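You operate a simulated robot arm through the tools that you are given. There is no shell and no other tool. Be economical: measure what you need, move in short steps, check, and stop when the job is done.

Carry out the task below with a simulated robot arm. There is one attempt and no reset: what you move stays moved.

Task
Take the spacer from the rack top and leave it in the gd ragbin. Then take the peg cup from the shelf on the cradle post and put it on top of the grey block. Then put the block brush on the flat carton on the long bench top. Do these in the order given.

It is judged by the outcome, as a careful person would: the job done as asked, and still so three seconds after it is handed in. It fails if anything else is knocked over, pushed out of place, dropped, spilled or broken.

Robot
A 7-joint arm with a two-finger parallel gripper on a trunk, on a base that drives. Base frame: it is fixed to the floor where the robot stands at the start and does not move with it; the origin is under the middle of the robot, x ahead of it, y to its left, z up. Units: m, rad, N and s.
With the tool pointing down near the work surface it reaches from about 0.36 to 0.86 m from the robot's upright axis, wherever it stands. Its first joint turns from -2.897 to 2.897 rad. Places, roughly: block brush [11.75, 4.5, 1]; flat carton [11.5, 5, 1]; grey block (6x6x6 cm) [5.2, 5.3, 0.8]; peg cup [6.25, 1.75, 0.75]; ragbin (19x18 cm) [5.92, -0.58, 1.2]; spacer [7.5, 0, 1.25]. Payload 3.43 kg.
The tool frame sits at the grasp point between the pads (the TCP): z along the fingers, y along the line on which they close. The tips reach 0.034 m beyond it. The gripper opens to 0.128 m. The fingers are 0.024 m wide and 0.012 m thick; the gripper's body (0.048 by 0.13 m) begins 0.096 m behind the TCP.
Orientation is that of the tool frame in the base frame, as a unit quaternion [w, x, y, z]. With the fingers straight down and closing along the base's y, the tool's x points along the base's -x, its y along +y and its z along -z.

Tools
- The arm moves only by the tool step_arm. Its argument "steps" is a list of rows, each an object of numbers (a shift or turn left out is 0, a gripper value left out holds the last): "grip": the finger opening in cm, from 0 to 12.8; "dx", "dy", "dz": the shift along the tool's x, y, z in units of 20 mm (1.0 is 20 mm); "wx", "wy", "wz": the turn, a rotation vector about the tool's x, y, z in units of 4 degrees (1.0 is 4 degrees). In form: [{"grip": .., "dx": .., "dy": .., "dz": .., "wx": .., "wy": .., "wz": ..}, ...]. A call has 1 to 10 rows; each row shifts and turns the commanded pose from where the row before left it, along the tool's axes as they then stand. A call with a number of a shift or a turn outside -1 to 1 is refused whole. A row lasts 0.2 s, in which the tool goes at most 0.05 m and 0.15 rad; a call with a longer step from one row to the next is refused whole, and so is a gripper value outside its range. Where a pose cannot be reached the arm comes as near as it can. A force on the tool above 40 N (or 10 N above the force at the start of the call, whichever is more), or a blocked arm, ends the call early, and 0.2 s more pass. Each finger travels about 0.153 m/s and halts on what it meets, pressing with about 20 N; the grip force reading is that of the motor and also rises with nothing between the fingers. The clock runs only during rows and for 0.2 s after the last one: add rows that do not move to give the fingers time. The reply holds the time, the measured pose of the TCP, the force on the tool along the base axes, the opening and the grip force, in the units named above and with some noise, with the torque about the TCP (base axes, N m) and any sound that the robot's microphone picked up.
- Cameras (640 x 400 px; columns grow to the right, rows downward): "scene" is now at [0.1976, -0.0101, 1.6006]; the picture's right is [-0.10, -1.00, -0.00], its down [-0.29, 0.03, -0.96] and it looks along [0.95, -0.09, -0.29] (base axes); focal length 276 px, centre (320, 200). "wrist" rides on the gripper at [0.076, -0.011, -0.16] in the tool frame; the picture's right is [0.15, 0.99, 0.00], its down [-0.88, 0.13, -0.46] and it looks along [-0.45, 0.07, 0.89] (tool axes); focal length 234 px, centre (320, 200). There is no depth. A picture from a camera that has moved, and an enlarged one, comes with that camera's place and axes in the base frame and with its lens.
- grab_frame(camera): a new picture of that camera. No time passes.
- drive_base(legs): drives the robot by 1 to 6 legs, each [ahead, turn to the left] in m and rad, along the robot's own axes; the way and the turn of a leg run together, so that a leg with both is an arc; at most 1.5 m and 3.142 rad a leg. The arm and the cameras ride along, it lands a little off, and it stops where it bumps. It gives what a move gives.
- pan_tilt(pan, tilt): turns the head with the scene camera to pan (to the left, within 2.304 rad either way) and tilt (down, from -0.506 to 1.204), counted from straight ahead of the robot. It gives what a move gives.
- enlarge(camera, box): a new picture of the part [left, top, right, bottom] of that camera's present view, enlarged. No time passes.
- finish_job(): hands the job in; it is judged then, once.

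Work in short steps. Places have to be worked out from the pictures, the camera data and where the tool is seen: move nearer, look again, correct. Check each grasp and each placing, and mend what went wrong. You have 165 turns and 108 pictures in all, those below and enlarged ones among them. Open the gripper and draw the arm clear of the work before you hand the job in, unless the task says otherwise.

The tools are called after ">>>" as name(argument=value, ...) on one line, values as JSON. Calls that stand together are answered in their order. step_arm: Moves the arm, as the interface text tells. Its arguments: {"type":"object","properties":{"steps":{"type":"array","items":{"type":"object","properties":{"grip":{"type":"number"},"dx":{"type":"number"},"dy":{"type":"number"},"dz":{"type":"number"},"wx":{"type":"number"},"wy":{"type":"number"},"wz":{"type":"number"}}}}},"required":["steps"]} The other tools are called the same way: drive_base (legs) drives the base; pan_tilt (pan, tilt) turns the head that bears the scene camera; grab_frame (camera) takes a picture; enlarge (camera, box) takes an enlarged picture of a part of a camera's view; finish_job () hands the job in.

At the start:

```text
clock: 0.0
tcp_pos: [0.4352, -0.1315, 1.3792]
ee_rot: [0.001, 0.001, 1.0, 0.0]
wrist_force: [0.0, 0.6, -1.2]
wrist_torque: [-0.01, 0.02, 0.0]
opening: 0.128
gripper_force: 0.1
robot x, y, heading: [0.0029, -0.0003, 0.002]
head pan, tilt: [-0.096, 0.298]
```

scene: 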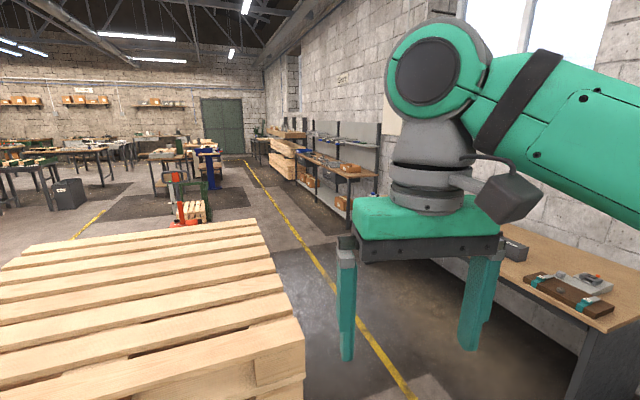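
wrist: 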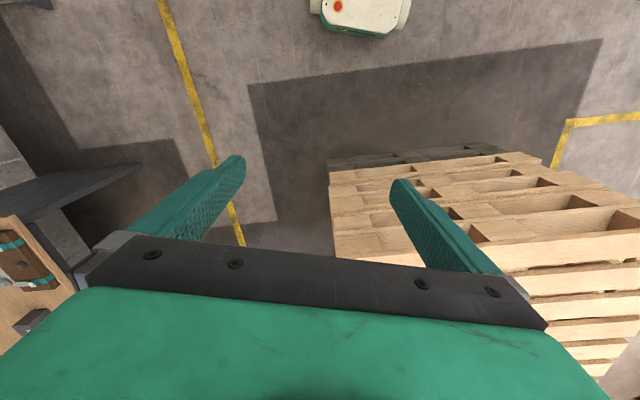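

The pallet stack is ahead-left and a bench ahead-right. I look around more before driving.

>>> enlarge(camera="scene", box=[140, 80, 390, 236])

>>> pan_tilt(pan=0.5, tilt=0.5)

>>> grab_frame(camera="scene")

```text
2.56 times, centred on (265, 158) of scene
camera zoom: at [0.1976, -0.0101, 1.6006], right [-0.1, -1.0, 0.0], down [-0.29, 0.03, -0.96], along [0.95, -0.09, -0.29], focal length 706 px, centre (461, 308)
```

zoom: 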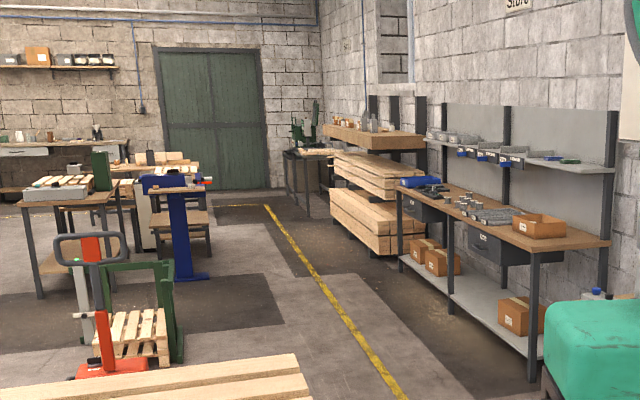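

```text
clock: 1.0
tcp_pos: [0.4354, -0.1314, 1.3811]
ee_rot: [0.001, 0.0, 1.0, 0.0]
wrist_force: [-0.4, -0.6, 0.3]
wrist_torque: [0.04, -0.03, 0.03]
opening: 0.1281
gripper_force: 0.0
robot x, y, heading: [-0.0019, -0.0057, 0.005]
head pan, tilt: [0.499, 0.499]
```

```text
104 pictures are left
camera scene: at [0.1846, 0.0424, 1.5821], right [0.48, -0.88, 0.0], down [-0.42, -0.23, -0.88], along [0.77, 0.42, -0.48], focal length 276 px, centre (320, 200)
```

scene: 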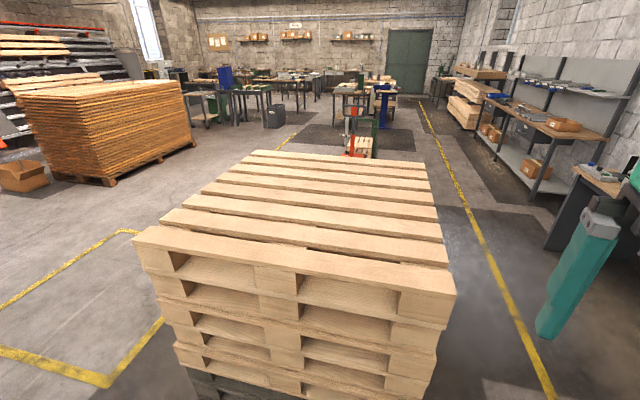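

Aisle runs at heading about 0.26. I check the right side before driving.

>>> pan_tilt(pan=-0.9, tilt=0.6)

>>> grab_frame(camera="scene")

```text
clock: 2.5
tcp_pos: [0.434, -0.1318, 1.381]
ee_rot: [0.001, 0.0, 1.0, 0.0]
wrist_force: [-0.4, -0.3, 0.6]
wrist_torque: [-0.01, -0.05, -0.03]
opening: 0.128
gripper_force: 0.1
robot x, y, heading: [0.0023, -0.0008, -0.005]
head pan, tilt: [-0.901, 0.6]
```

```text
103 pictures are left
camera scene: at [0.1596, -0.0703, 1.5729], right [-0.78, -0.62, 0.0], down [-0.35, 0.44, -0.83], along [0.51, -0.65, -0.56], focal length 276 px, centre (320, 200)
```

scene: 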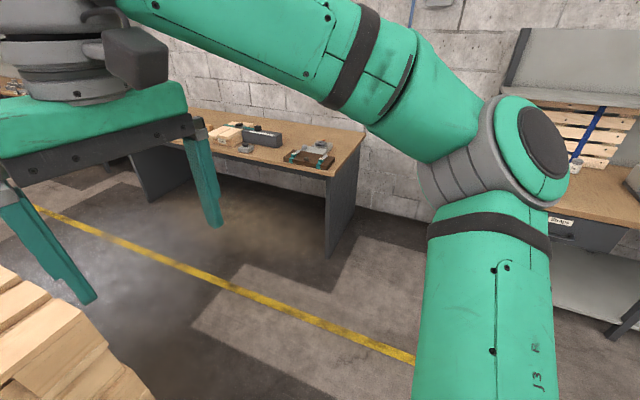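

Way is clear along the aisle. I turn right past the pallet corner, then follow the yellow line.

>>> drive_base(legs=[[0, -0.8], [1.03, 0], [0, 1.06]])

>>> pan_tilt(pan=0.0, tilt=0.3)

>>> grab_frame(camera="scene")

```text
clock: 13.2
tcp_pos: [1.1546, -0.7689, 1.3816]
ee_rot: [0.0, -0.123, 0.992, -0.001]
wrist_force: [0.5, 0.4, -0.4]
wrist_torque: [-0.01, -0.01, 0.0]
opening: 0.1281
gripper_force: 0.0
robot x, y, heading: [0.6982, -0.7463, 0.25]
head pan, tilt: [-0.901, 0.6]
```

```text
clock: 14.4
tcp_pos: [1.1547, -0.7684, 1.3814]
ee_rot: [0.0, -0.123, 0.992, 0.001]
wrist_force: [-0.1, 0.0, 0.1]
wrist_torque: [0.0, 0.01, -0.02]
opening: 0.1282
gripper_force: 0.1
robot x, y, heading: [0.698, -0.7453, 0.249]
head pan, tilt: [0.0, 0.3]
```

```text
102 pictures are left
camera scene: at [0.8923, -0.7001, 1.6004], right [0.25, -0.97, 0.0], down [-0.29, -0.07, -0.96], along [0.93, 0.24, -0.3], focal length 276 px, centre (320, 200)
```

scene: 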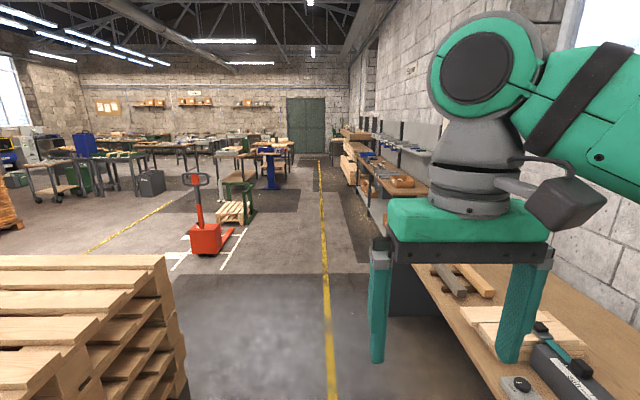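

Aligned with the yellow line with clear floor ahead. Drive 4.2 m down the aisle.

>>> drive_base(legs=[[1.5, 0], [1.5, 0], [1.3, 0]])

>>> grab_frame(camera="scene")

>>> pan_tilt(pan=-0.75, tilt=0.3)

>>> grab_frame(camera="scene")

```text
clock: 35.0
tcp_pos: [5.3139, 0.354, 1.3802]
ee_rot: [0.0, -0.137, 0.991, 0.0]
wrist_force: [-0.5, 0.6, -0.4]
wrist_torque: [-0.03, 0.0, 0.0]
opening: 0.128
gripper_force: 0.0
robot x, y, heading: [4.8581, 0.3603, 0.278]
head pan, tilt: [0.0, 0.3]
```

```text
101 pictures are left
camera scene: at [5.0496, 0.414, 1.6004], right [0.27, -0.96, 0.0], down [-0.28, -0.08, -0.96], along [0.92, 0.26, -0.3], focal length 276 px, centre (320, 200)
```

scene: 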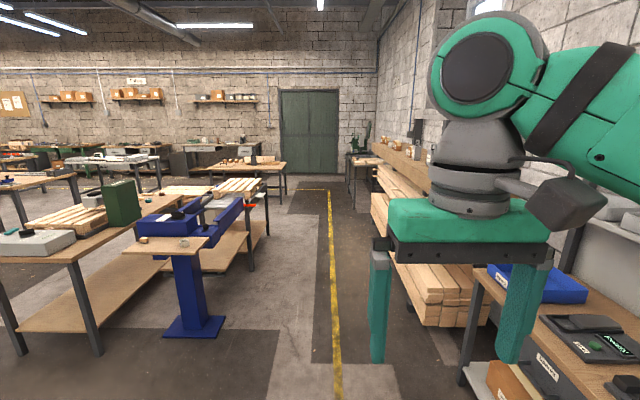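

```text
clock: 36.1
tcp_pos: [5.3137, 0.3527, 1.3802]
ee_rot: [0.001, -0.137, 0.991, 0.0]
wrist_force: [0.0, 0.3, -0.1]
wrist_torque: [0.0, 0.0, 0.02]
opening: 0.1281
gripper_force: 0.1
robot x, y, heading: [4.8586, 0.364, 0.281]
head pan, tilt: [-0.75, 0.3]
```

```text
100 pictures are left
camera scene: at [5.043, 0.3459, 1.6004], right [-0.45, -0.89, 0.0], down [-0.26, 0.13, -0.96], along [0.85, -0.43, -0.3], focal length 276 px, centre (320, 200)
```

scene: 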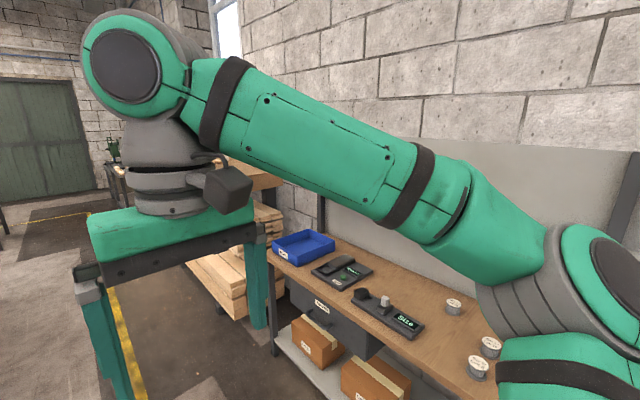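

Spacer is ~2.46 m further along and ~1.03 m right of the aisle line. I drive on 2.4 m and turn to face the rack partly.

>>> drive_base(legs=[[1.2, -0.01], [1.2, 0]])

>>> pan_tilt(pan=-1.57, tilt=0.5)

>>> grab_frame(camera="scene")

```text
clock: 47.8
tcp_pos: [7.5947, 1.0374, 1.3809]
ee_rot: [0.0, -0.148, 0.989, -0.001]
wrist_force: [0.1, 0.5, -0.6]
wrist_torque: [0.02, -0.01, 0.01]
opening: 0.1277
gripper_force: 0.0
robot x, y, heading: [7.1393, 1.0339, 0.301]
head pan, tilt: [-0.75, 0.3]
```

```text
clock: 49.0
tcp_pos: [7.597, 1.0367, 1.3812]
ee_rot: [0.0, -0.147, 0.989, 0.001]
wrist_force: [0.1, 0.3, 0.3]
wrist_torque: [-0.01, 0.01, 0.0]
opening: 0.1277
gripper_force: 0.0
robot x, y, heading: [7.1416, 1.0346, 0.299]
head pan, tilt: [-1.571, 0.499]
```

```text
99 pictures are left
camera scene: at [7.2684, 0.9779, 1.582], right [-0.96, -0.3, 0.0], down [-0.14, 0.46, -0.88], along [0.26, -0.84, -0.48], focal length 276 px, centre (320, 200)
```

scene: 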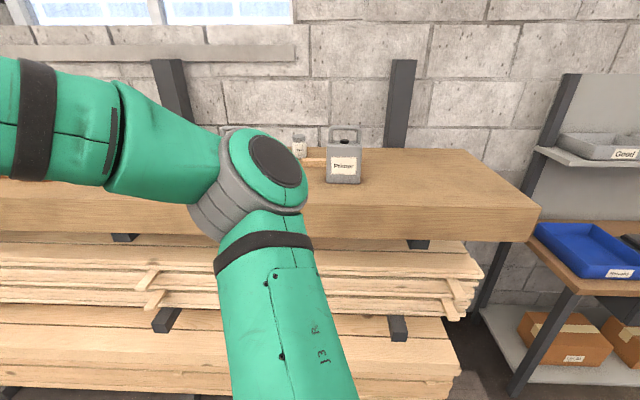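

The rack top is beside me; the arm hides part. I turn to face the rack (gripper radius ~0.5 stays clear of items ~0.85 away).

>>> drive_base(legs=[[0, -1.57]])

>>> pan_tilt(pan=0.35, tilt=0.5)

>>> grab_frame(camera="scene")

>>> grab_frame(camera="wrist")

```text
clock: 53.7
tcp_pos: [7.1451, 0.5793, 1.3804]
ee_rot: [0.0, 0.593, 0.806, 0.0]
wrist_force: [-0.4, -0.1, -0.8]
wrist_torque: [0.0, -0.01, 0.0]
opening: 0.1277
gripper_force: 0.0
robot x, y, heading: [7.1401, 1.0387, -1.266]
head pan, tilt: [-1.571, 0.499]
```

```text
clock: 55.6
tcp_pos: [7.1464, 0.5796, 1.3812]
ee_rot: [0.0, 0.594, 0.805, 0.001]
wrist_force: [0.5, 0.4, 0.4]
wrist_torque: [0.01, -0.01, 0.01]
opening: 0.1283
gripper_force: 0.1
robot x, y, heading: [7.1402, 1.0373, -1.269]
head pan, tilt: [0.351, 0.499]
```

```text
98 pictures are left
camera scene: at [7.2277, 0.8615, 1.582], right [-0.79, -0.61, 0.0], down [-0.29, 0.38, -0.88], along [0.53, -0.7, -0.48], focal length 276 px, centre (320, 200)
```

scene: 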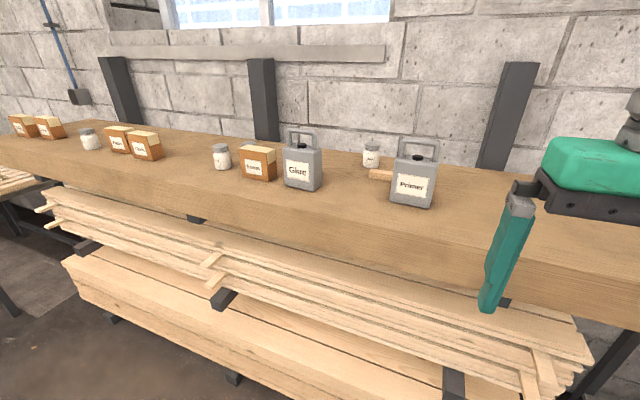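

```text
97 pictures are left
camera wrist: at [7.1125, 0.6498, 1.5395], right [0.9, 0.43, 0.0], down [0.39, -0.8, 0.46], along [0.2, -0.41, -0.89], focal length 234 px, centre (320, 200)
```

wrist: 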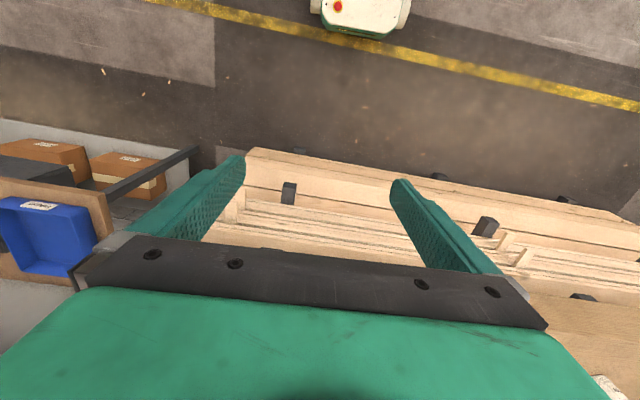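

Candidates are on the rack top; I zoom in to identify the spacer.

>>> enlarge(camera="scene", box=[200, 110, 460, 230])

>>> enlarge(camera="scene", box=[0, 90, 240, 190])

```text
2.46 times, centred on (330, 170) of scene
camera zoom: at [7.2277, 0.8615, 1.582], right [-0.79, -0.61, 0.0], down [-0.29, 0.38, -0.88], along [0.53, -0.7, -0.48], focal length 679 px, centre (295, 274)
```

zoom: 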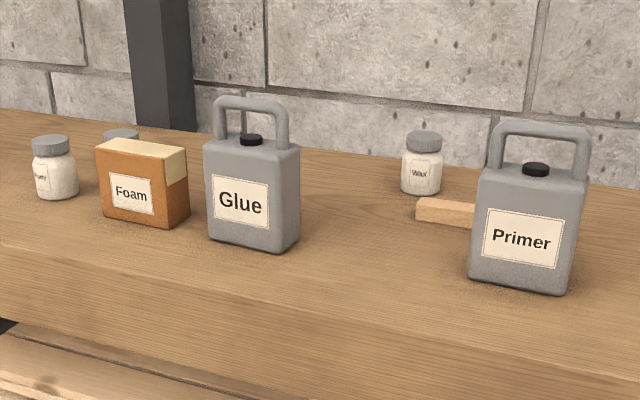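

```text
2.67 times, centred on (120, 140) of scene
camera zoom: at [7.2277, 0.8615, 1.582], right [-0.79, -0.61, 0.0], down [-0.29, 0.38, -0.88], along [0.53, -0.7, -0.48], focal length 736 px, centre (853, 360)
```

zoom: 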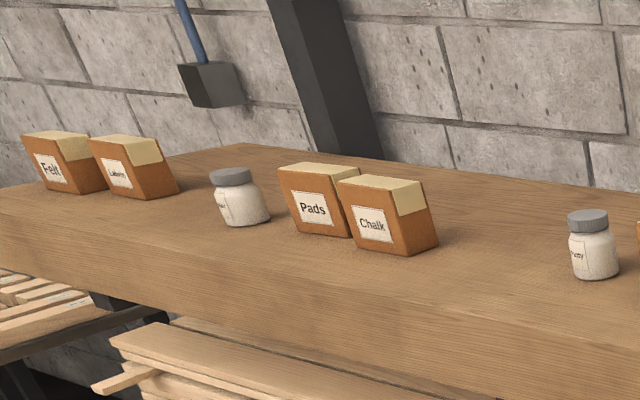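

The spacer appears to be the light wooden block behind the Primer can. I look down to judge base clearance to the rack.

>>> pan_tilt(pan=0.0, tilt=1.2)

>>> grab_frame(camera="scene")

```text
clock: 56.6
tcp_pos: [7.145, 0.5797, 1.3797]
ee_rot: [0.0, 0.593, 0.805, 0.001]
wrist_force: [0.0, 0.2, -0.8]
wrist_torque: [-0.02, -0.02, 0.02]
opening: 0.1278
gripper_force: 0.0
robot x, y, heading: [7.1451, 1.035, -1.268]
head pan, tilt: [0.0, 1.201]
```

```text
94 pictures are left
camera scene: at [7.1891, 0.8804, 1.5284], right [-0.95, -0.3, 0.0], down [-0.28, 0.89, -0.36], along [0.11, -0.35, -0.93], focal length 276 px, centre (320, 200)
```

scene: 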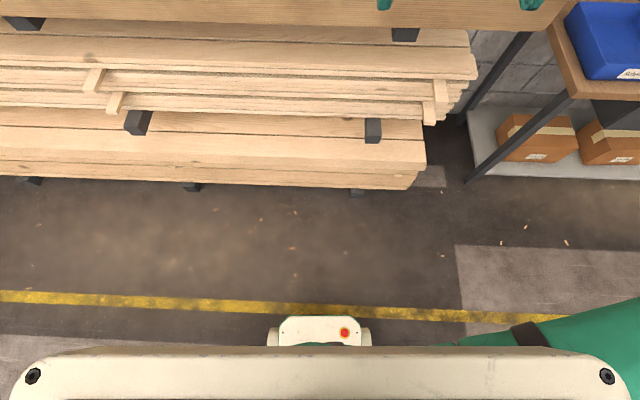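

Base front still has >0.5 m to the pile. I raise the arm first, since the Primer can is tall, then advance.

>>> step_arm(steps=[{"dz": -1}, {"dz": -1}, {"dz": -1}, {"dz": -1}, {"dz": -1}, {"dz": -1}, {"dz": -1}, {"dz": -1}])

>>> drive_base(legs=[[0, 0.08], [0.3, 0]])

>>> grab_frame(camera="scene")

>>> pan_tilt(pan=0.2, tilt=0.7)

>>> grab_frame(camera="scene")

```text
clock: 58.4
tcp_pos: [7.1373, 0.5772, 1.4328]
ee_rot: [0.01, 0.593, 0.805, 0.018]
wrist_force: [-0.9, -0.2, 1.0]
wrist_torque: [-0.03, 0.03, 0.0]
opening: 0.128
gripper_force: 0.1
out of reach, approached as far as the arm can: row 4, 5, 6, 7, 8
robot x, y, heading: [7.1431, 1.0355, -1.27]
head pan, tilt: [0.0, 1.201]
```

```text
clock: 61.0
tcp_pos: [7.2826, 0.301, 1.4311]
ee_rot: [0.008, 0.563, 0.826, 0.019]
wrist_force: [-0.4, 0.7, 0.9]
wrist_torque: [0.0, 0.03, 0.03]
opening: 0.128
gripper_force: 0.1
robot x, y, heading: [7.2526, 0.7592, -1.194]
head pan, tilt: [0.0, 1.201]
```

```text
93 pictures are left
camera scene: at [7.3101, 0.609, 1.5283], right [-0.93, -0.37, 0.0], down [-0.34, 0.87, -0.36], along [0.13, -0.34, -0.93], focal length 276 px, centre (320, 200)
```

scene: 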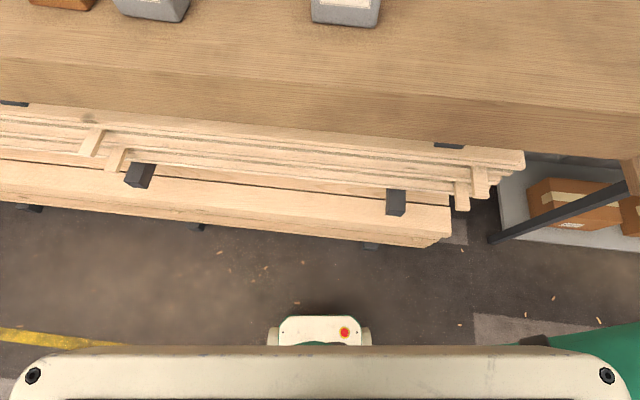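

```text
clock: 61.9
tcp_pos: [7.2807, 0.3007, 1.4305]
ee_rot: [0.011, 0.563, 0.826, 0.024]
wrist_force: [-0.2, -0.1, -0.4]
wrist_torque: [0.02, 0.02, 0.02]
opening: 0.128
gripper_force: 0.1
robot x, y, heading: [7.2511, 0.7617, -1.196]
head pan, tilt: [0.201, 0.7]
```

```text
92 pictures are left
camera scene: at [7.3359, 0.5898, 1.5642], right [-0.84, -0.55, 0.0], down [-0.35, 0.54, -0.76], along [0.42, -0.64, -0.64], focal length 276 px, centre (320, 200)
```

scene: 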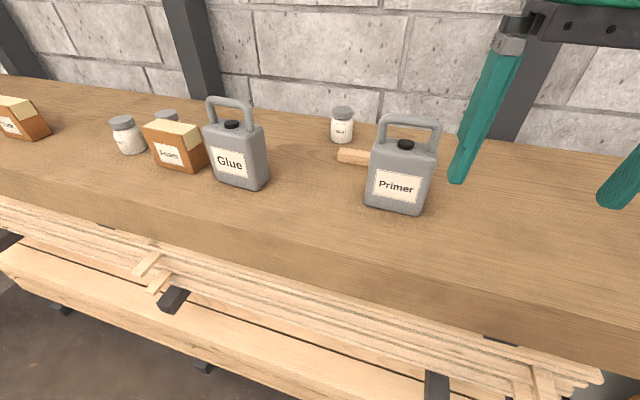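

Table top z≈1.19, Primer front at (7.44, 0.16), spacer's visible end near (7.62, 0.06). I zoom in for detail.

>>> enlarge(camera="scene", box=[300, 90, 460, 220])

```text
3.08 times, centred on (380, 155) of scene
camera zoom: at [7.3359, 0.5898, 1.5642], right [-0.84, -0.55, 0.0], down [-0.35, 0.54, -0.76], along [0.42, -0.64, -0.64], focal length 849 px, centre (135, 338)
```

zoom: 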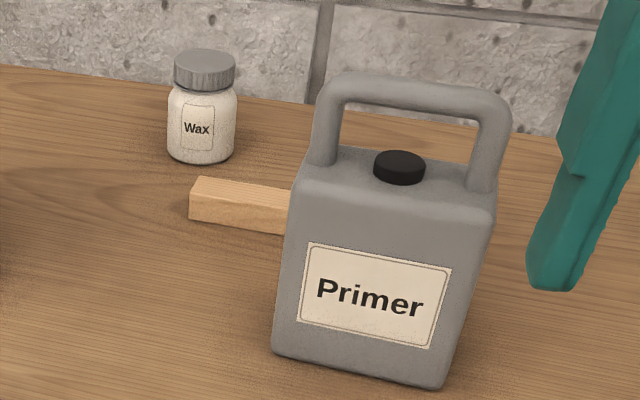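

Spacer is a ~3 cm square bar aligned with the rack; end at ~(7.626,0.06). I rotate the tool ~97° so that fingers straddle it and the camera sits on the side away from the can.

>>> step_arm(steps=[{"wz": 1}, {"wz": 1}, {"wz": 1}, {"wz": 1}, {"wz": 1}, {"wz": 1}, {"wz": 1}, {"wz": 1}, {"wz": 1}, {"wz": 1}])

>>> step_arm(steps=[{"wz": 1}, {"wz": 1}, {"wz": 1}, {"wz": 1}, {"wz": 1}, {"wz": 1}, {"wz": 1}, {"wz": 1}, {"wz": 1}, {"wz": 1}])

```text
clock: 64.1
tcp_pos: [7.2808, 0.3005, 1.431]
ee_rot: [0.002, 0.812, 0.583, 0.027]
wrist_force: [0.0, -0.1, 0.4]
wrist_torque: [0.0, -0.01, -0.01]
opening: 0.1279
gripper_force: 0.0
robot x, y, heading: [7.248, 0.761, -1.194]
head pan, tilt: [0.201, 0.7]
```

```text
clock: 66.3
tcp_pos: [7.2786, 0.3, 1.4269]
ee_rot: [-0.009, 0.962, 0.27, 0.03]
wrist_force: [0.2, -0.9, -0.4]
wrist_torque: [0.03, 0.0, 0.0]
opening: 0.1281
gripper_force: 0.1
robot x, y, heading: [7.2501, 0.7565, -1.196]
head pan, tilt: [0.201, 0.7]
```

Finish the rotation and slide along the rack direction (left) before moving in.

>>> step_arm(steps=[{"wz": 1, "wy": -0.5}, {"wz": 1, "wy": -0.4}, {"wz": 1}, {"wz": 1}, {"wz": 0.2, "dx": 1}, {"dx": 1}, {"dx": 1}, {"dx": 1}, {"dx": 1}, {"dx": 1}])

>>> step_arm(steps=[{"dx": 1}, {"dx": 1}, {"dx": 1}, {"dx": 1}, {"dx": 1}, {"dx": 0.9}])

```text
clock: 68.5
tcp_pos: [7.3913, 0.3283, 1.4239]
ee_rot: [-0.007, 0.992, 0.126, 0.005]
wrist_force: [-0.4, 0.3, 0.5]
wrist_torque: [0.0, 0.02, 0.0]
opening: 0.1279
gripper_force: 0.1
robot x, y, heading: [7.2512, 0.7572, -1.195]
head pan, tilt: [0.201, 0.7]
```

```text
clock: 69.9
tcp_pos: [7.5068, 0.3556, 1.4216]
ee_rot: [-0.012, 0.992, 0.126, 0.002]
wrist_force: [-0.7, -0.3, 0.1]
wrist_torque: [0.0, 0.01, 0.03]
opening: 0.1279
gripper_force: 0.1
robot x, y, heading: [7.2509, 0.7577, -1.19]
head pan, tilt: [0.201, 0.7]
```

Now move in along the rack's normal, past the can's side, at height.

>>> step_arm(steps=[{"dy": 1}, {"dy": 1}, {"dy": 1}, {"dy": 1}, {"dy": 1}, {"dy": 1}, {"dy": 1}, {"dy": 1}, {"dy": 1}, {"dy": 1}])

>>> grab_frame(camera="wrist")

```text
clock: 72.1
tcp_pos: [7.5567, 0.1634, 1.3972]
ee_rot: [-0.015, 0.992, 0.125, -0.001]
wrist_force: [-0.8, -0.8, 0.1]
wrist_torque: [-0.02, -0.02, 0.03]
opening: 0.1279
gripper_force: 0.0
out of reach, approached as far as the arm can: row 6, 8, 9
robot x, y, heading: [7.2527, 0.7601, -1.194]
head pan, tilt: [0.201, 0.7]
```

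```text
90 pictures are left
camera wrist: at [7.6282, 0.1881, 1.5561], right [0.39, -0.92, -0.03], down [-0.82, -0.36, 0.45], along [-0.42, -0.15, -0.89], focal length 234 px, centre (320, 200)
```

wrist: 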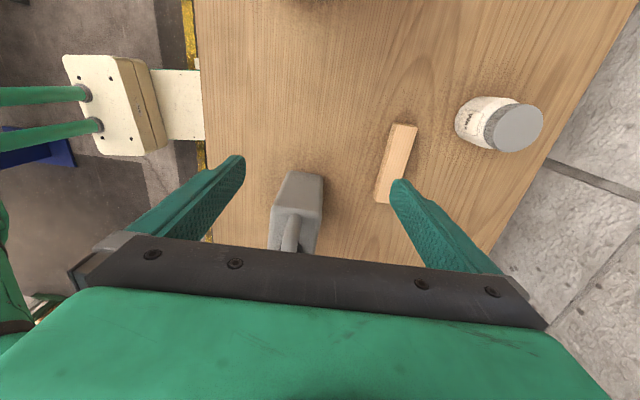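

The bar is fully visible: centre ≈(7.565,0.053), ~12 cm long. I narrow the fingers to 6 cm and go to above the grasp spot (7.592,0.060).

>>> step_arm(steps=[{"grip": 6, "dx": 0.3}, {"dx": 0.25}, {"dz": 0.8}, {"dz": 0.8, "dy": 0.5}, {"dz": 0.5, "dy": 0.9}, {"dz": 0.4, "dy": 0.9}, {"dz": 0.4, "dy": 0.9}, {"dz": 0.4, "dy": 0.9}, {"dy": 0.9}, {"dy": 0.4}])

>>> grab_frame(camera="wrist")

```text
clock: 74.3
tcp_pos: [7.6, 0.066, 1.351]
ee_rot: [0.003, 0.992, 0.128, -0.01]
wrist_force: [-0.7, -0.6, 0.2]
wrist_torque: [0.03, 0.01, 0.02]
opening: 0.0598
gripper_force: 0.0
robot x, y, heading: [7.249, 0.7592, -1.192]
head pan, tilt: [0.201, 0.7]
```

```text
89 pictures are left
camera wrist: at [7.6729, 0.0991, 1.5081], right [0.39, -0.92, 0.0], down [-0.81, -0.35, 0.48], along [-0.44, -0.19, -0.88], focal length 234 px, centre (320, 200)
```

wrist: 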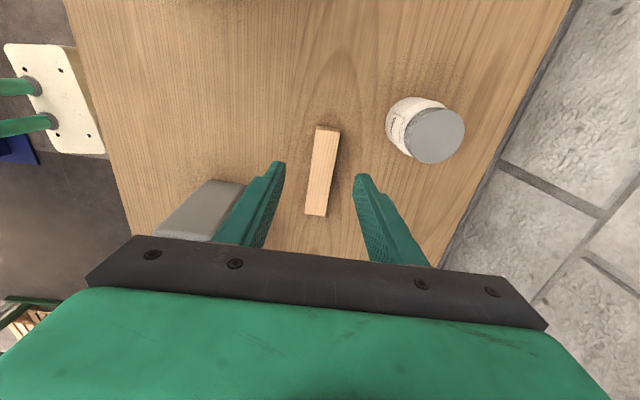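

Aligned over the bar. Descend to TCP z≈1.23 with a small correction.

>>> step_arm(steps=[{"dz": 1, "dy": 0.2}, {"dz": 1}, {"dz": 1}, {"dz": 1}, {"dz": 1}, {}])

>>> grab_frame(camera="wrist")

>>> grab_frame(camera="scene")

```text
clock: 75.7
tcp_pos: [7.5992, 0.068, 1.2654]
ee_rot: [0.011, 0.992, 0.129, -0.011]
wrist_force: [-0.6, -0.6, 0.5]
wrist_torque: [-0.02, 0.0, 0.01]
opening: 0.0601
gripper_force: 0.1
robot x, y, heading: [7.2535, 0.7595, -1.194]
head pan, tilt: [0.201, 0.7]
```

```text
88 pictures are left
camera wrist: at [7.6719, 0.1019, 1.4208], right [0.39, -0.92, 0.02], down [-0.81, -0.34, 0.48], along [-0.43, -0.2, -0.88], focal length 234 px, centre (320, 200)
```

wrist: 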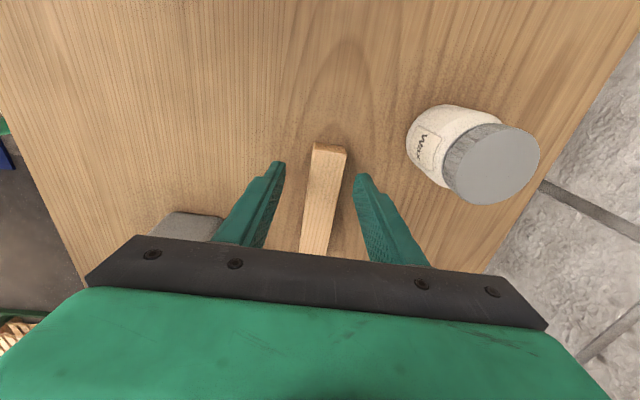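

```text
87 pictures are left
camera scene: at [7.3356, 0.5942, 1.5649], right [-0.84, -0.55, 0.0], down [-0.35, 0.54, -0.77], along [0.42, -0.64, -0.64], focal length 276 px, centre (320, 200)
```

scene: 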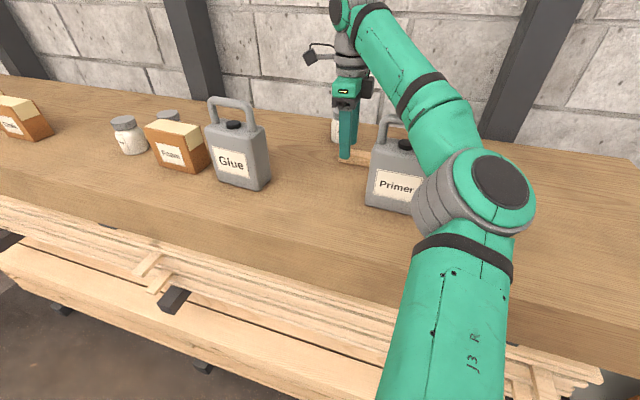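

Good alignment; descend the last 3.5 cm, then close.

>>> step_arm(steps=[{"dz": 0.6, "dy": 0.2}, {"dz": 0.6}, {"dz": 0.5}, {}, {"grip": 2}, {"grip": 1}, {"grip": 0.5}, {}])

>>> grab_frame(camera="wrist")

```text
clock: 77.2
tcp_pos: [7.5837, 0.044, 1.248]
ee_rot: [0.022, 0.991, 0.132, 0.005]
wrist_force: [0.2, 2.6, 7.5]
wrist_torque: [-0.36, 0.06, 0.02]
opening: 0.0048
gripper_force: 0.1
robot x, y, heading: [7.2444, 0.7568, -1.196]
head pan, tilt: [0.201, 0.7]
stopped in row 7: the force on the tool passed its limit at 46 N (the readings are from after the stop); the commanded pose is now the measured one
```

```text
86 pictures are left
camera wrist: at [7.6515, 0.0825, 1.4058], right [0.4, -0.92, 0.05], down [-0.82, -0.34, 0.46], along [-0.4, -0.22, -0.89], focal length 234 px, centre (320, 200)
```

wrist: 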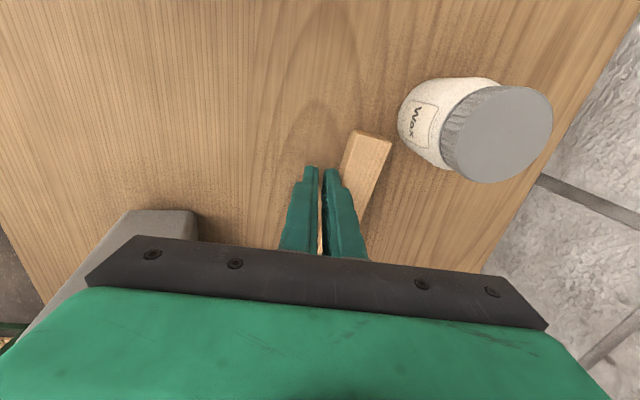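

The fingers closed above/over the bar and it slipped aside. I raise and open to look again.

>>> step_arm(steps=[{"dz": -0.5}, {"dz": -1}, {"dz": -1}, {"dz": -1}, {"dz": -1, "grip": 6}, {}])

>>> grab_frame(camera="wrist")

>>> enlarge(camera="scene", box=[290, 80, 450, 220])

```text
clock: 78.6
tcp_pos: [7.584, 0.0465, 1.33]
ee_rot: [0.018, 0.991, 0.131, 0.001]
wrist_force: [1.3, -0.2, -0.2]
wrist_torque: [0.03, 0.02, 0.02]
opening: 0.0601
gripper_force: 0.0
robot x, y, heading: [7.2437, 0.7579, -1.193]
head pan, tilt: [0.201, 0.7]
```

```text
85 pictures are left
camera wrist: at [7.6533, 0.0845, 1.4889], right [0.4, -0.92, 0.04], down [-0.82, -0.34, 0.46], along [-0.41, -0.21, -0.89], focal length 234 px, centre (320, 200)
```

wrist: 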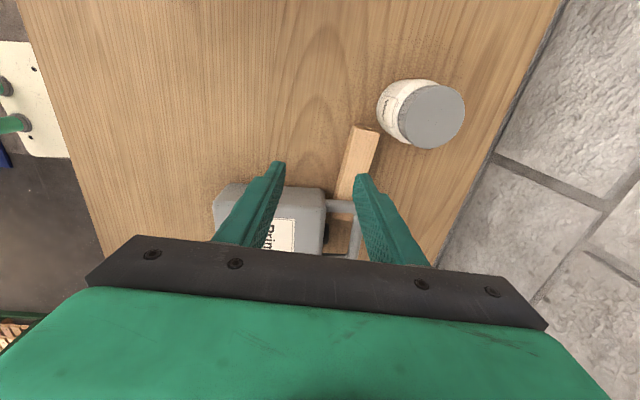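

```text
2.86 times, centred on (370, 150) of scene
camera zoom: at [7.3245, 0.5846, 1.5643], right [-0.84, -0.54, 0.0], down [-0.35, 0.54, -0.76], along [0.42, -0.64, -0.64], focal length 788 px, centre (177, 343)
```

zoom: 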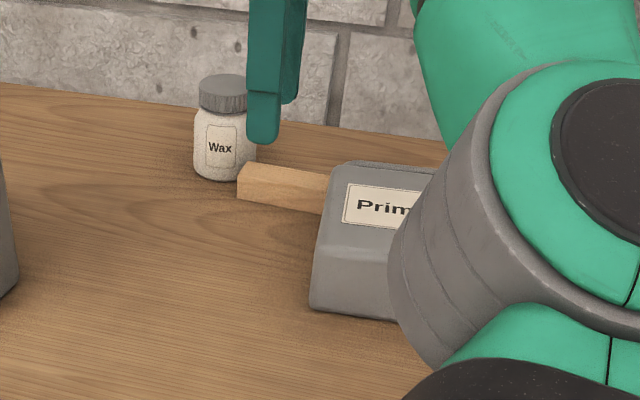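

The elbow knocked the Primer can onto its back. I must retract carefully and then set it upright. Going straight up and back along the earlier path.

>>> step_arm(steps=[{"dz": -1}, {"dz": -1}, {"dz": -0.5, "dy": -0.5}, {"dy": -1}, {"dy": -1}, {"dy": -1}])

>>> grab_frame(camera="scene")

```text
clock: 80.0
tcp_pos: [7.5675, 0.1167, 1.3786]
ee_rot: [0.018, 0.991, 0.13, 0.002]
wrist_force: [-1.1, -1.1, 0.3]
wrist_torque: [-0.01, 0.02, -0.05]
opening: 0.0597
gripper_force: 0.1
robot x, y, heading: [7.2415, 0.7537, -1.192]
head pan, tilt: [0.201, 0.7]
```

```text
83 pictures are left
camera scene: at [7.3246, 0.5846, 1.5643], right [-0.84, -0.54, 0.0], down [-0.35, 0.54, -0.76], along [0.42, -0.64, -0.64], focal length 276 px, centre (320, 200)
```

scene: 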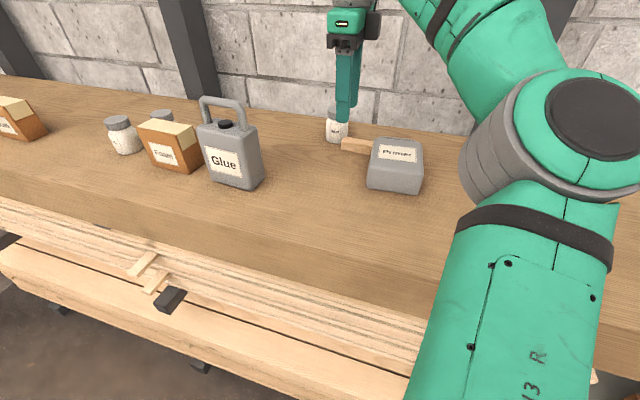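

Now clear of the can. Continue retracting.

>>> step_arm(steps=[{"dy": -1}, {"dy": -1}, {"dy": -1}, {"dy": -1}, {"dy": -1}, {"dy": -1}, {"dy": -1}, {"dy": -1}, {"dy": -1}, {"dy": -1}])

>>> grab_frame(camera="scene")

>>> enlarge(camera="scene", box=[300, 90, 460, 220])

```text
clock: 82.2
tcp_pos: [7.5133, 0.3092, 1.3721]
ee_rot: [0.018, 0.991, 0.129, 0.001]
wrist_force: [0.3, -0.2, 0.6]
wrist_torque: [0.01, 0.01, 0.0]
opening: 0.0601
gripper_force: 0.1
robot x, y, heading: [7.2401, 0.7523, -1.2]
head pan, tilt: [0.201, 0.7]
```

```text
82 pictures are left
camera scene: at [7.3246, 0.584, 1.5643], right [-0.84, -0.54, 0.0], down [-0.35, 0.54, -0.76], along [0.42, -0.64, -0.64], focal length 276 px, centre (320, 200)
```

scene: 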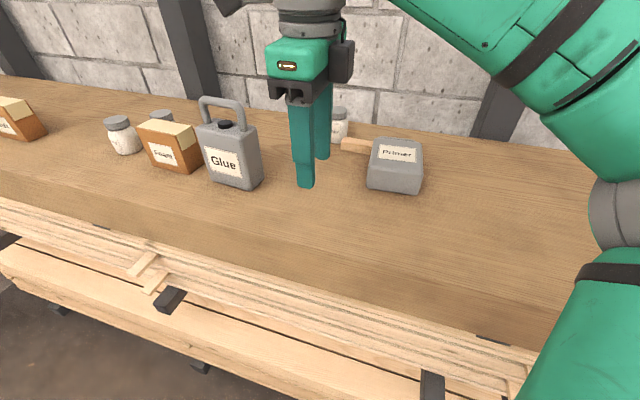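

```text
3.08 times, centred on (380, 155) of scene
camera zoom: at [7.3246, 0.584, 1.5643], right [-0.84, -0.54, 0.0], down [-0.35, 0.54, -0.76], along [0.42, -0.64, -0.64], focal length 849 px, centre (135, 338)
```

zoom: 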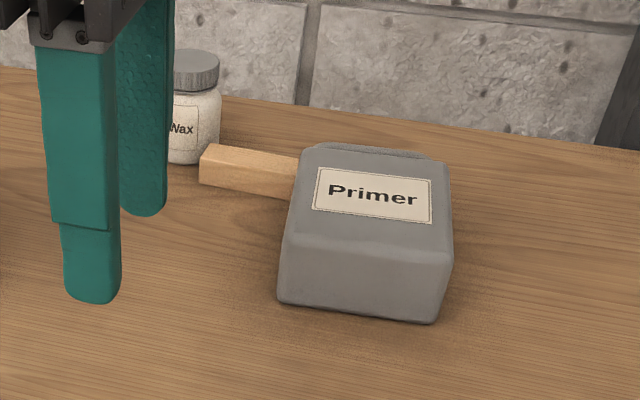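

The can now leans back on the spacer. I plan to set the base closer (shorter reach keeps the elbow back), then lift the can by its handle and stand it up. First tuck the arm in.

>>> step_arm(steps=[{"dy": -1, "dx": -1}, {"dy": -1, "dx": -1}, {"dy": -1, "dx": -1}, {"dy": -1, "dx": -0.7}, {"dy": -1, "dz": -0.5}, {"dz": -0.5}, {"dz": -0.5}])

>>> drive_base(legs=[[0, -0.476], [-0.43, 0], [0, 0.358]])

>>> grab_frame(camera="scene")

```text
clock: 83.8
tcp_pos: [7.4158, 0.388, 1.3988]
ee_rot: [0.018, 0.991, 0.131, 0.002]
wrist_force: [-0.1, 0.4, 0.4]
wrist_torque: [0.01, -0.03, -0.03]
opening: 0.0598
gripper_force: 0.0
robot x, y, heading: [7.2398, 0.7579, -1.194]
head pan, tilt: [0.201, 0.7]
```

```text
clock: 89.2
tcp_pos: [7.4174, 0.7963, 1.3971]
ee_rot: [0.02, 0.997, 0.072, 0.0]
wrist_force: [-0.7, 0.0, 0.0]
wrist_torque: [0.0, 0.02, 0.01]
opening: 0.06
gripper_force: 0.1
robot x, y, heading: [7.2867, 1.1801, -1.313]
head pan, tilt: [0.201, 0.7]
```

```text
80 pictures are left
camera scene: at [7.351, 1.0042, 1.5643], right [-0.9, -0.44, 0.0], down [-0.28, 0.58, -0.77], along [0.34, -0.69, -0.64], focal length 276 px, centre (320, 200)
```

scene: 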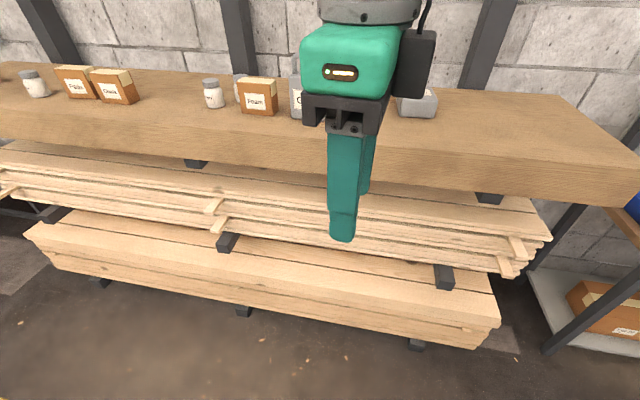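

Approach straight along the rack normal by 0.55 m.

>>> drive_base(legs=[[0.55, 0]])

>>> grab_frame(camera="wrist")

>>> pan_tilt(pan=-0.1, tilt=0.8)

>>> grab_frame(camera="scene")

```text
clock: 92.3
tcp_pos: [7.56, 0.2633, 1.3974]
ee_rot: [0.019, 0.997, 0.071, 0.001]
wrist_force: [-0.2, -0.8, 0.8]
wrist_torque: [0.03, -0.02, -0.04]
opening: 0.0603
gripper_force: 0.2
robot x, y, heading: [7.4285, 0.6498, -1.31]
head pan, tilt: [0.201, 0.7]
```

```text
79 pictures are left
camera wrist: at [7.6319, 0.291, 1.5563], right [0.29, -0.96, 0.04], down [-0.85, -0.24, 0.46], along [-0.43, -0.16, -0.89], focal length 234 px, centre (320, 200)
```

wrist: 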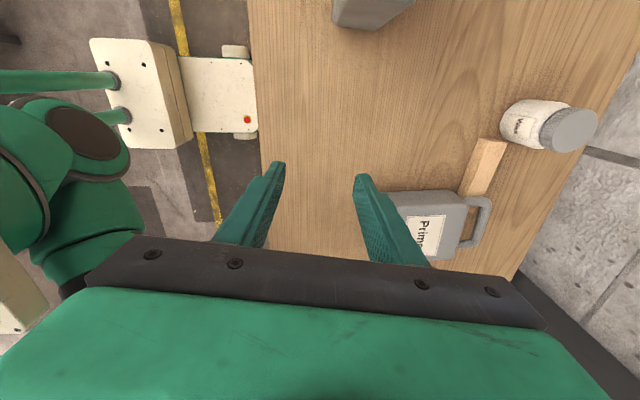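

```text
clock: 93.1
tcp_pos: [7.5584, 0.2639, 1.398]
ee_rot: [0.019, 0.997, 0.072, 0.0]
wrist_force: [-0.3, 0.6, 0.6]
wrist_torque: [-0.03, 0.02, -0.01]
opening: 0.0596
gripper_force: 0.1
robot x, y, heading: [7.4273, 0.6474, -1.311]
head pan, tilt: [-0.099, 0.799]
```

```text
78 pictures are left
camera scene: at [7.4672, 0.4662, 1.5561], right [-0.99, -0.16, 0.0], down [-0.11, 0.71, -0.7], along [0.11, -0.69, -0.72], focal length 276 px, centre (320, 200)
```

scene: 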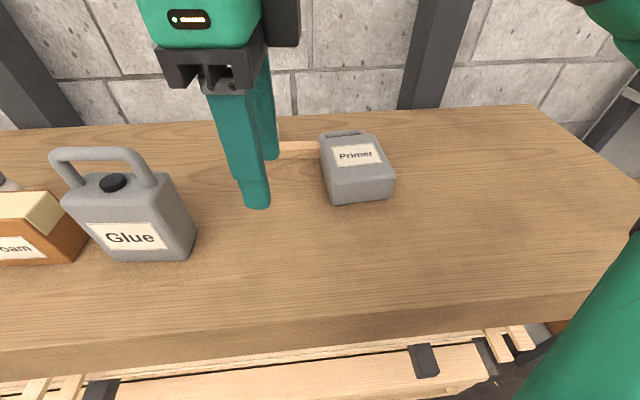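

Can lies flat on its back, handle crossbar centre about (7.51,-0.03), spacer passes under the handle's left part. I advance 8 cm more to shorten reach.

>>> drive_base(legs=[[0.08, 0]])

>>> step_arm(steps=[{"dy": 1, "wz": 0.8}, {"dy": 1, "wz": 0.8}, {"dy": 1}, {"dy": 1}, {"dy": 1}])

>>> grab_frame(camera="wrist")

>>> grab_frame(camera="scene")

```text
clock: 94.2
tcp_pos: [7.581, 0.1831, 1.399]
ee_rot: [0.019, 0.997, 0.071, 0.001]
wrist_force: [0.2, 0.6, -0.3]
wrist_torque: [0.03, 0.02, 0.03]
opening: 0.0601
gripper_force: 0.1
robot x, y, heading: [7.451, 0.5694, -1.314]
head pan, tilt: [-0.099, 0.799]
```

```text
clock: 95.4
tcp_pos: [7.5875, 0.0844, 1.4019]
ee_rot: [0.019, 1.0, 0.015, 0.001]
wrist_force: [0.2, -0.1, -0.1]
wrist_torque: [0.0, -0.02, 0.02]
opening: 0.0602
gripper_force: 0.1
robot x, y, heading: [7.4508, 0.5701, -1.312]
head pan, tilt: [-0.099, 0.799]
```

```text
77 pictures are left
camera wrist: at [7.6611, 0.1049, 1.5601], right [0.18, -0.98, 0.04], down [-0.88, -0.14, 0.46], along [-0.45, -0.11, -0.89], focal length 234 px, centre (320, 200)
```

wrist: 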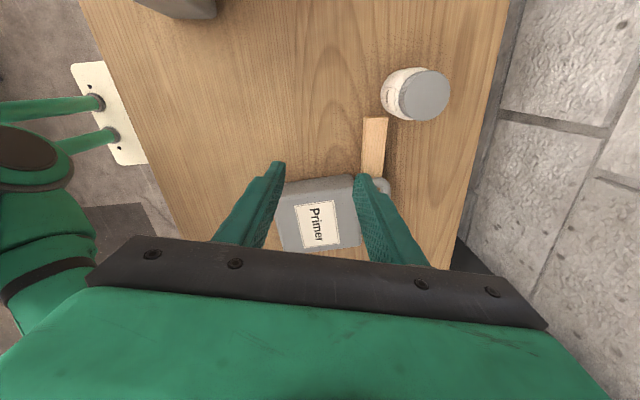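

```text
76 pictures are left
camera scene: at [7.4879, 0.3877, 1.5561], right [-0.99, -0.16, 0.0], down [-0.11, 0.71, -0.7], along [0.11, -0.69, -0.72], focal length 276 px, centre (320, 200)
```

scene: 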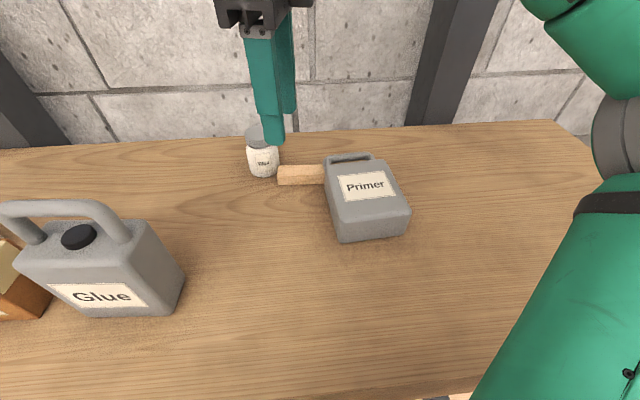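

Correct the tool yaw and hover above the handle crossbar for a closer look.

>>> step_arm(steps=[{"wz": -1}, {"wz": -1}, {"wz": -1}, {"wz": -0.6}, {"dx": -1, "dy": 0.8}, {"dx": -1, "dy": 0.8}, {"dx": -1, "dy": 0.8}, {"dx": -1, "dy": 0.8}, {"dx": -1, "dy": 0.8, "dz": 1}, {"dx": -1, "dy": 0.7, "dz": 1}])

>>> grab_frame(camera="wrist")

>>> grab_frame(camera="scene")

```text
clock: 97.6
tcp_pos: [7.4976, -0.0414, 1.3664]
ee_rot: [0.02, 0.99, 0.141, -0.002]
wrist_force: [-0.3, 0.1, -0.2]
wrist_torque: [-0.01, 0.04, 0.04]
opening: 0.0601
gripper_force: 0.0
robot x, y, heading: [7.4467, 0.5692, -1.31]
head pan, tilt: [-0.099, 0.799]
```

```text
75 pictures are left
camera wrist: at [7.5667, -0.0018, 1.5239], right [0.42, -0.91, 0.04], down [-0.81, -0.35, 0.47], along [-0.41, -0.22, -0.88], focal length 234 px, centre (320, 200)
```

wrist: 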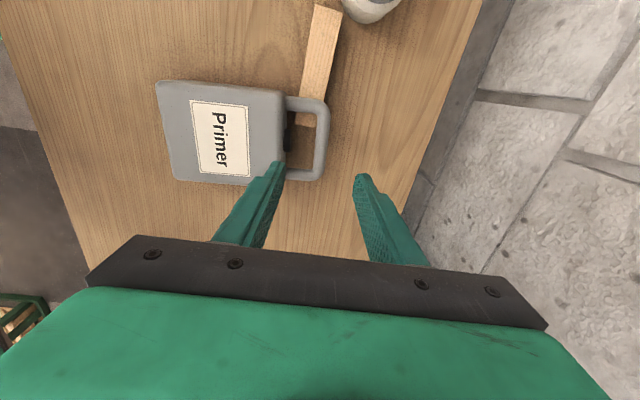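

```text
74 pictures are left
camera scene: at [7.4881, 0.3877, 1.5561], right [-0.99, -0.16, 0.0], down [-0.11, 0.71, -0.7], along [0.11, -0.69, -0.72], focal length 276 px, centre (320, 200)
```

scene: 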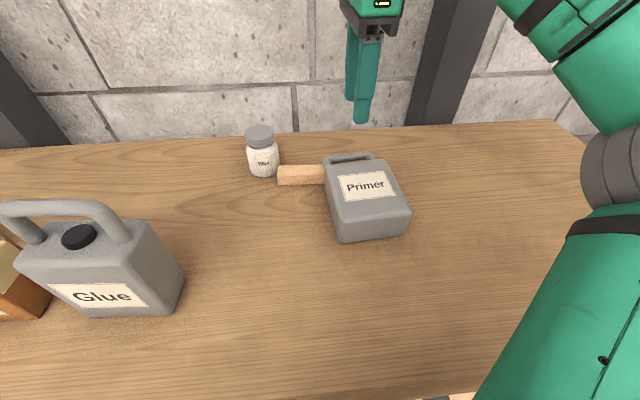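

Clear view: crossbar at about (7.491,-0.053); spacer ends above that spot. Set 3 cm opening, straighten tilt, and descend halfway to check.

>>> step_arm(steps=[{"grip": 3, "wx": 0.57, "dx": -0.48, "dy": 0.49}, {"dz": 1}, {"dz": 1}, {"dz": 1}, {}])

>>> grab_frame(camera="wrist")

>>> grab_frame(camera="scene")

```text
clock: 98.8
tcp_pos: [7.4902, -0.0544, 1.307]
ee_rot: [-0.001, 0.99, 0.14, -0.003]
wrist_force: [-0.4, 0.5, -0.7]
wrist_torque: [0.01, -0.04, -0.02]
opening: 0.0302
gripper_force: 0.1
robot x, y, heading: [7.4512, 0.5679, -1.311]
head pan, tilt: [-0.099, 0.799]
```

```text
73 pictures are left
camera wrist: at [7.5602, -0.0219, 1.4648], right [0.42, -0.91, 0.0], down [-0.81, -0.37, 0.46], along [-0.42, -0.19, -0.89], focal length 234 px, centre (320, 200)
```

wrist: 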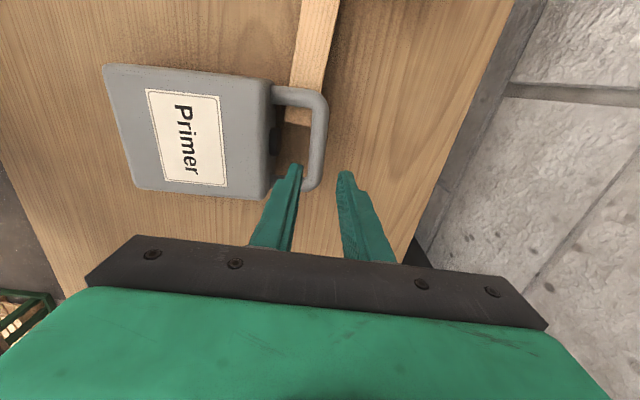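

```text
72 pictures are left
camera scene: at [7.488, 0.3875, 1.5561], right [-0.99, -0.16, 0.0], down [-0.11, 0.71, -0.7], along [0.11, -0.69, -0.72], focal length 276 px, centre (320, 200)
```

scene: 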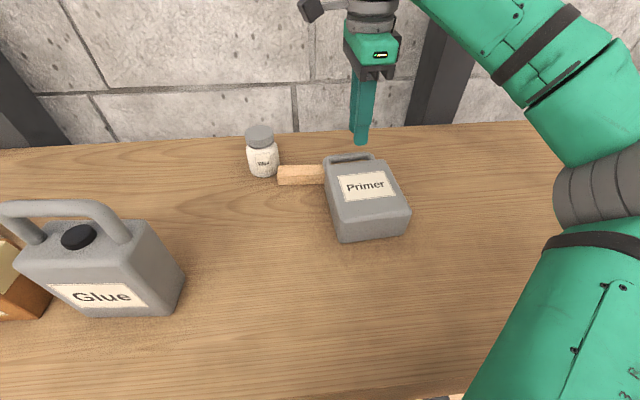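

Aligned well. Descend to z≈1.239 and close on the crossbar.

>>> step_arm(steps=[{"dz": 0.8, "dx": 0.25, "dy": -0.1}, {"dz": 0.9}, {"dz": 0.9}, {"dz": 0.8}, {}, {"grip": 1}, {"grip": 0}, {}])

>>> grab_frame(camera="wrist")

```text
clock: 100.6
tcp_pos: [7.4946, -0.05, 1.238]
ee_rot: [-0.001, 0.99, 0.141, -0.003]
wrist_force: [-0.7, 0.6, 0.0]
wrist_torque: [-0.34, -0.02, 0.08]
opening: 0.0162
gripper_force: 20.5
robot x, y, heading: [7.4476, 0.5659, -1.313]
head pan, tilt: [-0.099, 0.799]
```

```text
71 pictures are left
camera wrist: at [7.5649, -0.018, 1.396], right [0.42, -0.91, 0.0], down [-0.81, -0.37, 0.46], along [-0.42, -0.19, -0.89], focal length 234 px, centre (320, 200)
```

wrist: 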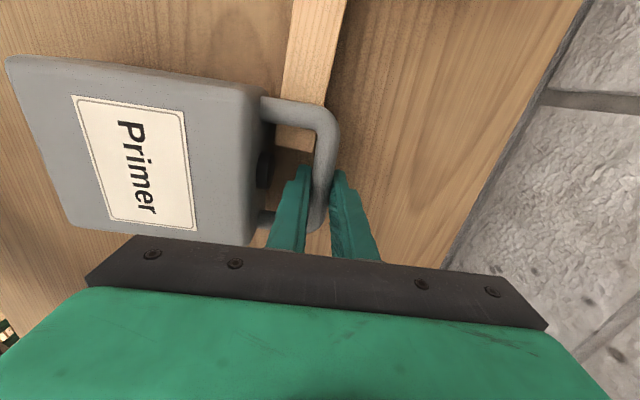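

Gripping the handle (1.6 cm, 20 N). Now tip the can up along an arc about its bottom edge, watching.

>>> step_arm(steps=[{"dy": -0.2, "dz": -0.75}, {"dy": -0.25, "dz": -0.75}, {"dy": -0.3, "dz": -0.75}, {"dy": -0.42, "dz": -0.65}, {"dy": -0.42, "dz": -0.62}, {"dy": -0.42, "dz": -0.6}])

>>> grab_frame(camera="scene")

```text
clock: 102.0
tcp_pos: [7.484, -0.0096, 1.3206]
ee_rot: [0.0, 0.99, 0.141, -0.004]
wrist_force: [-1.2, -0.5, -3.8]
wrist_torque: [-0.17, 0.26, 0.34]
opening: 0.0212
gripper_force: 19.9
robot x, y, heading: [7.4498, 0.57, -1.315]
head pan, tilt: [-0.099, 0.799]
```

```text
70 pictures are left
camera scene: at [7.488, 0.3872, 1.556], right [-0.99, -0.16, 0.0], down [-0.11, 0.71, -0.7], along [0.11, -0.69, -0.72], focal length 276 px, centre (320, 200)
```

scene: 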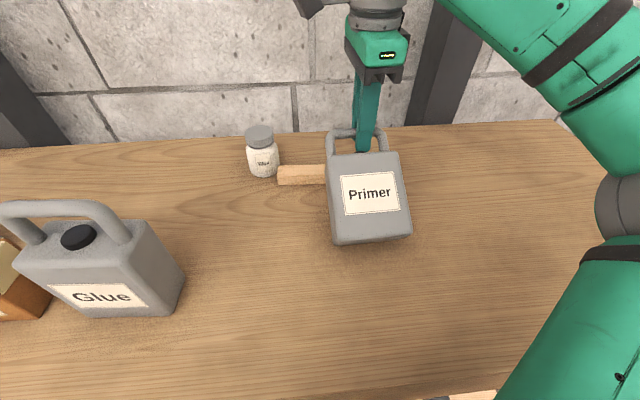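

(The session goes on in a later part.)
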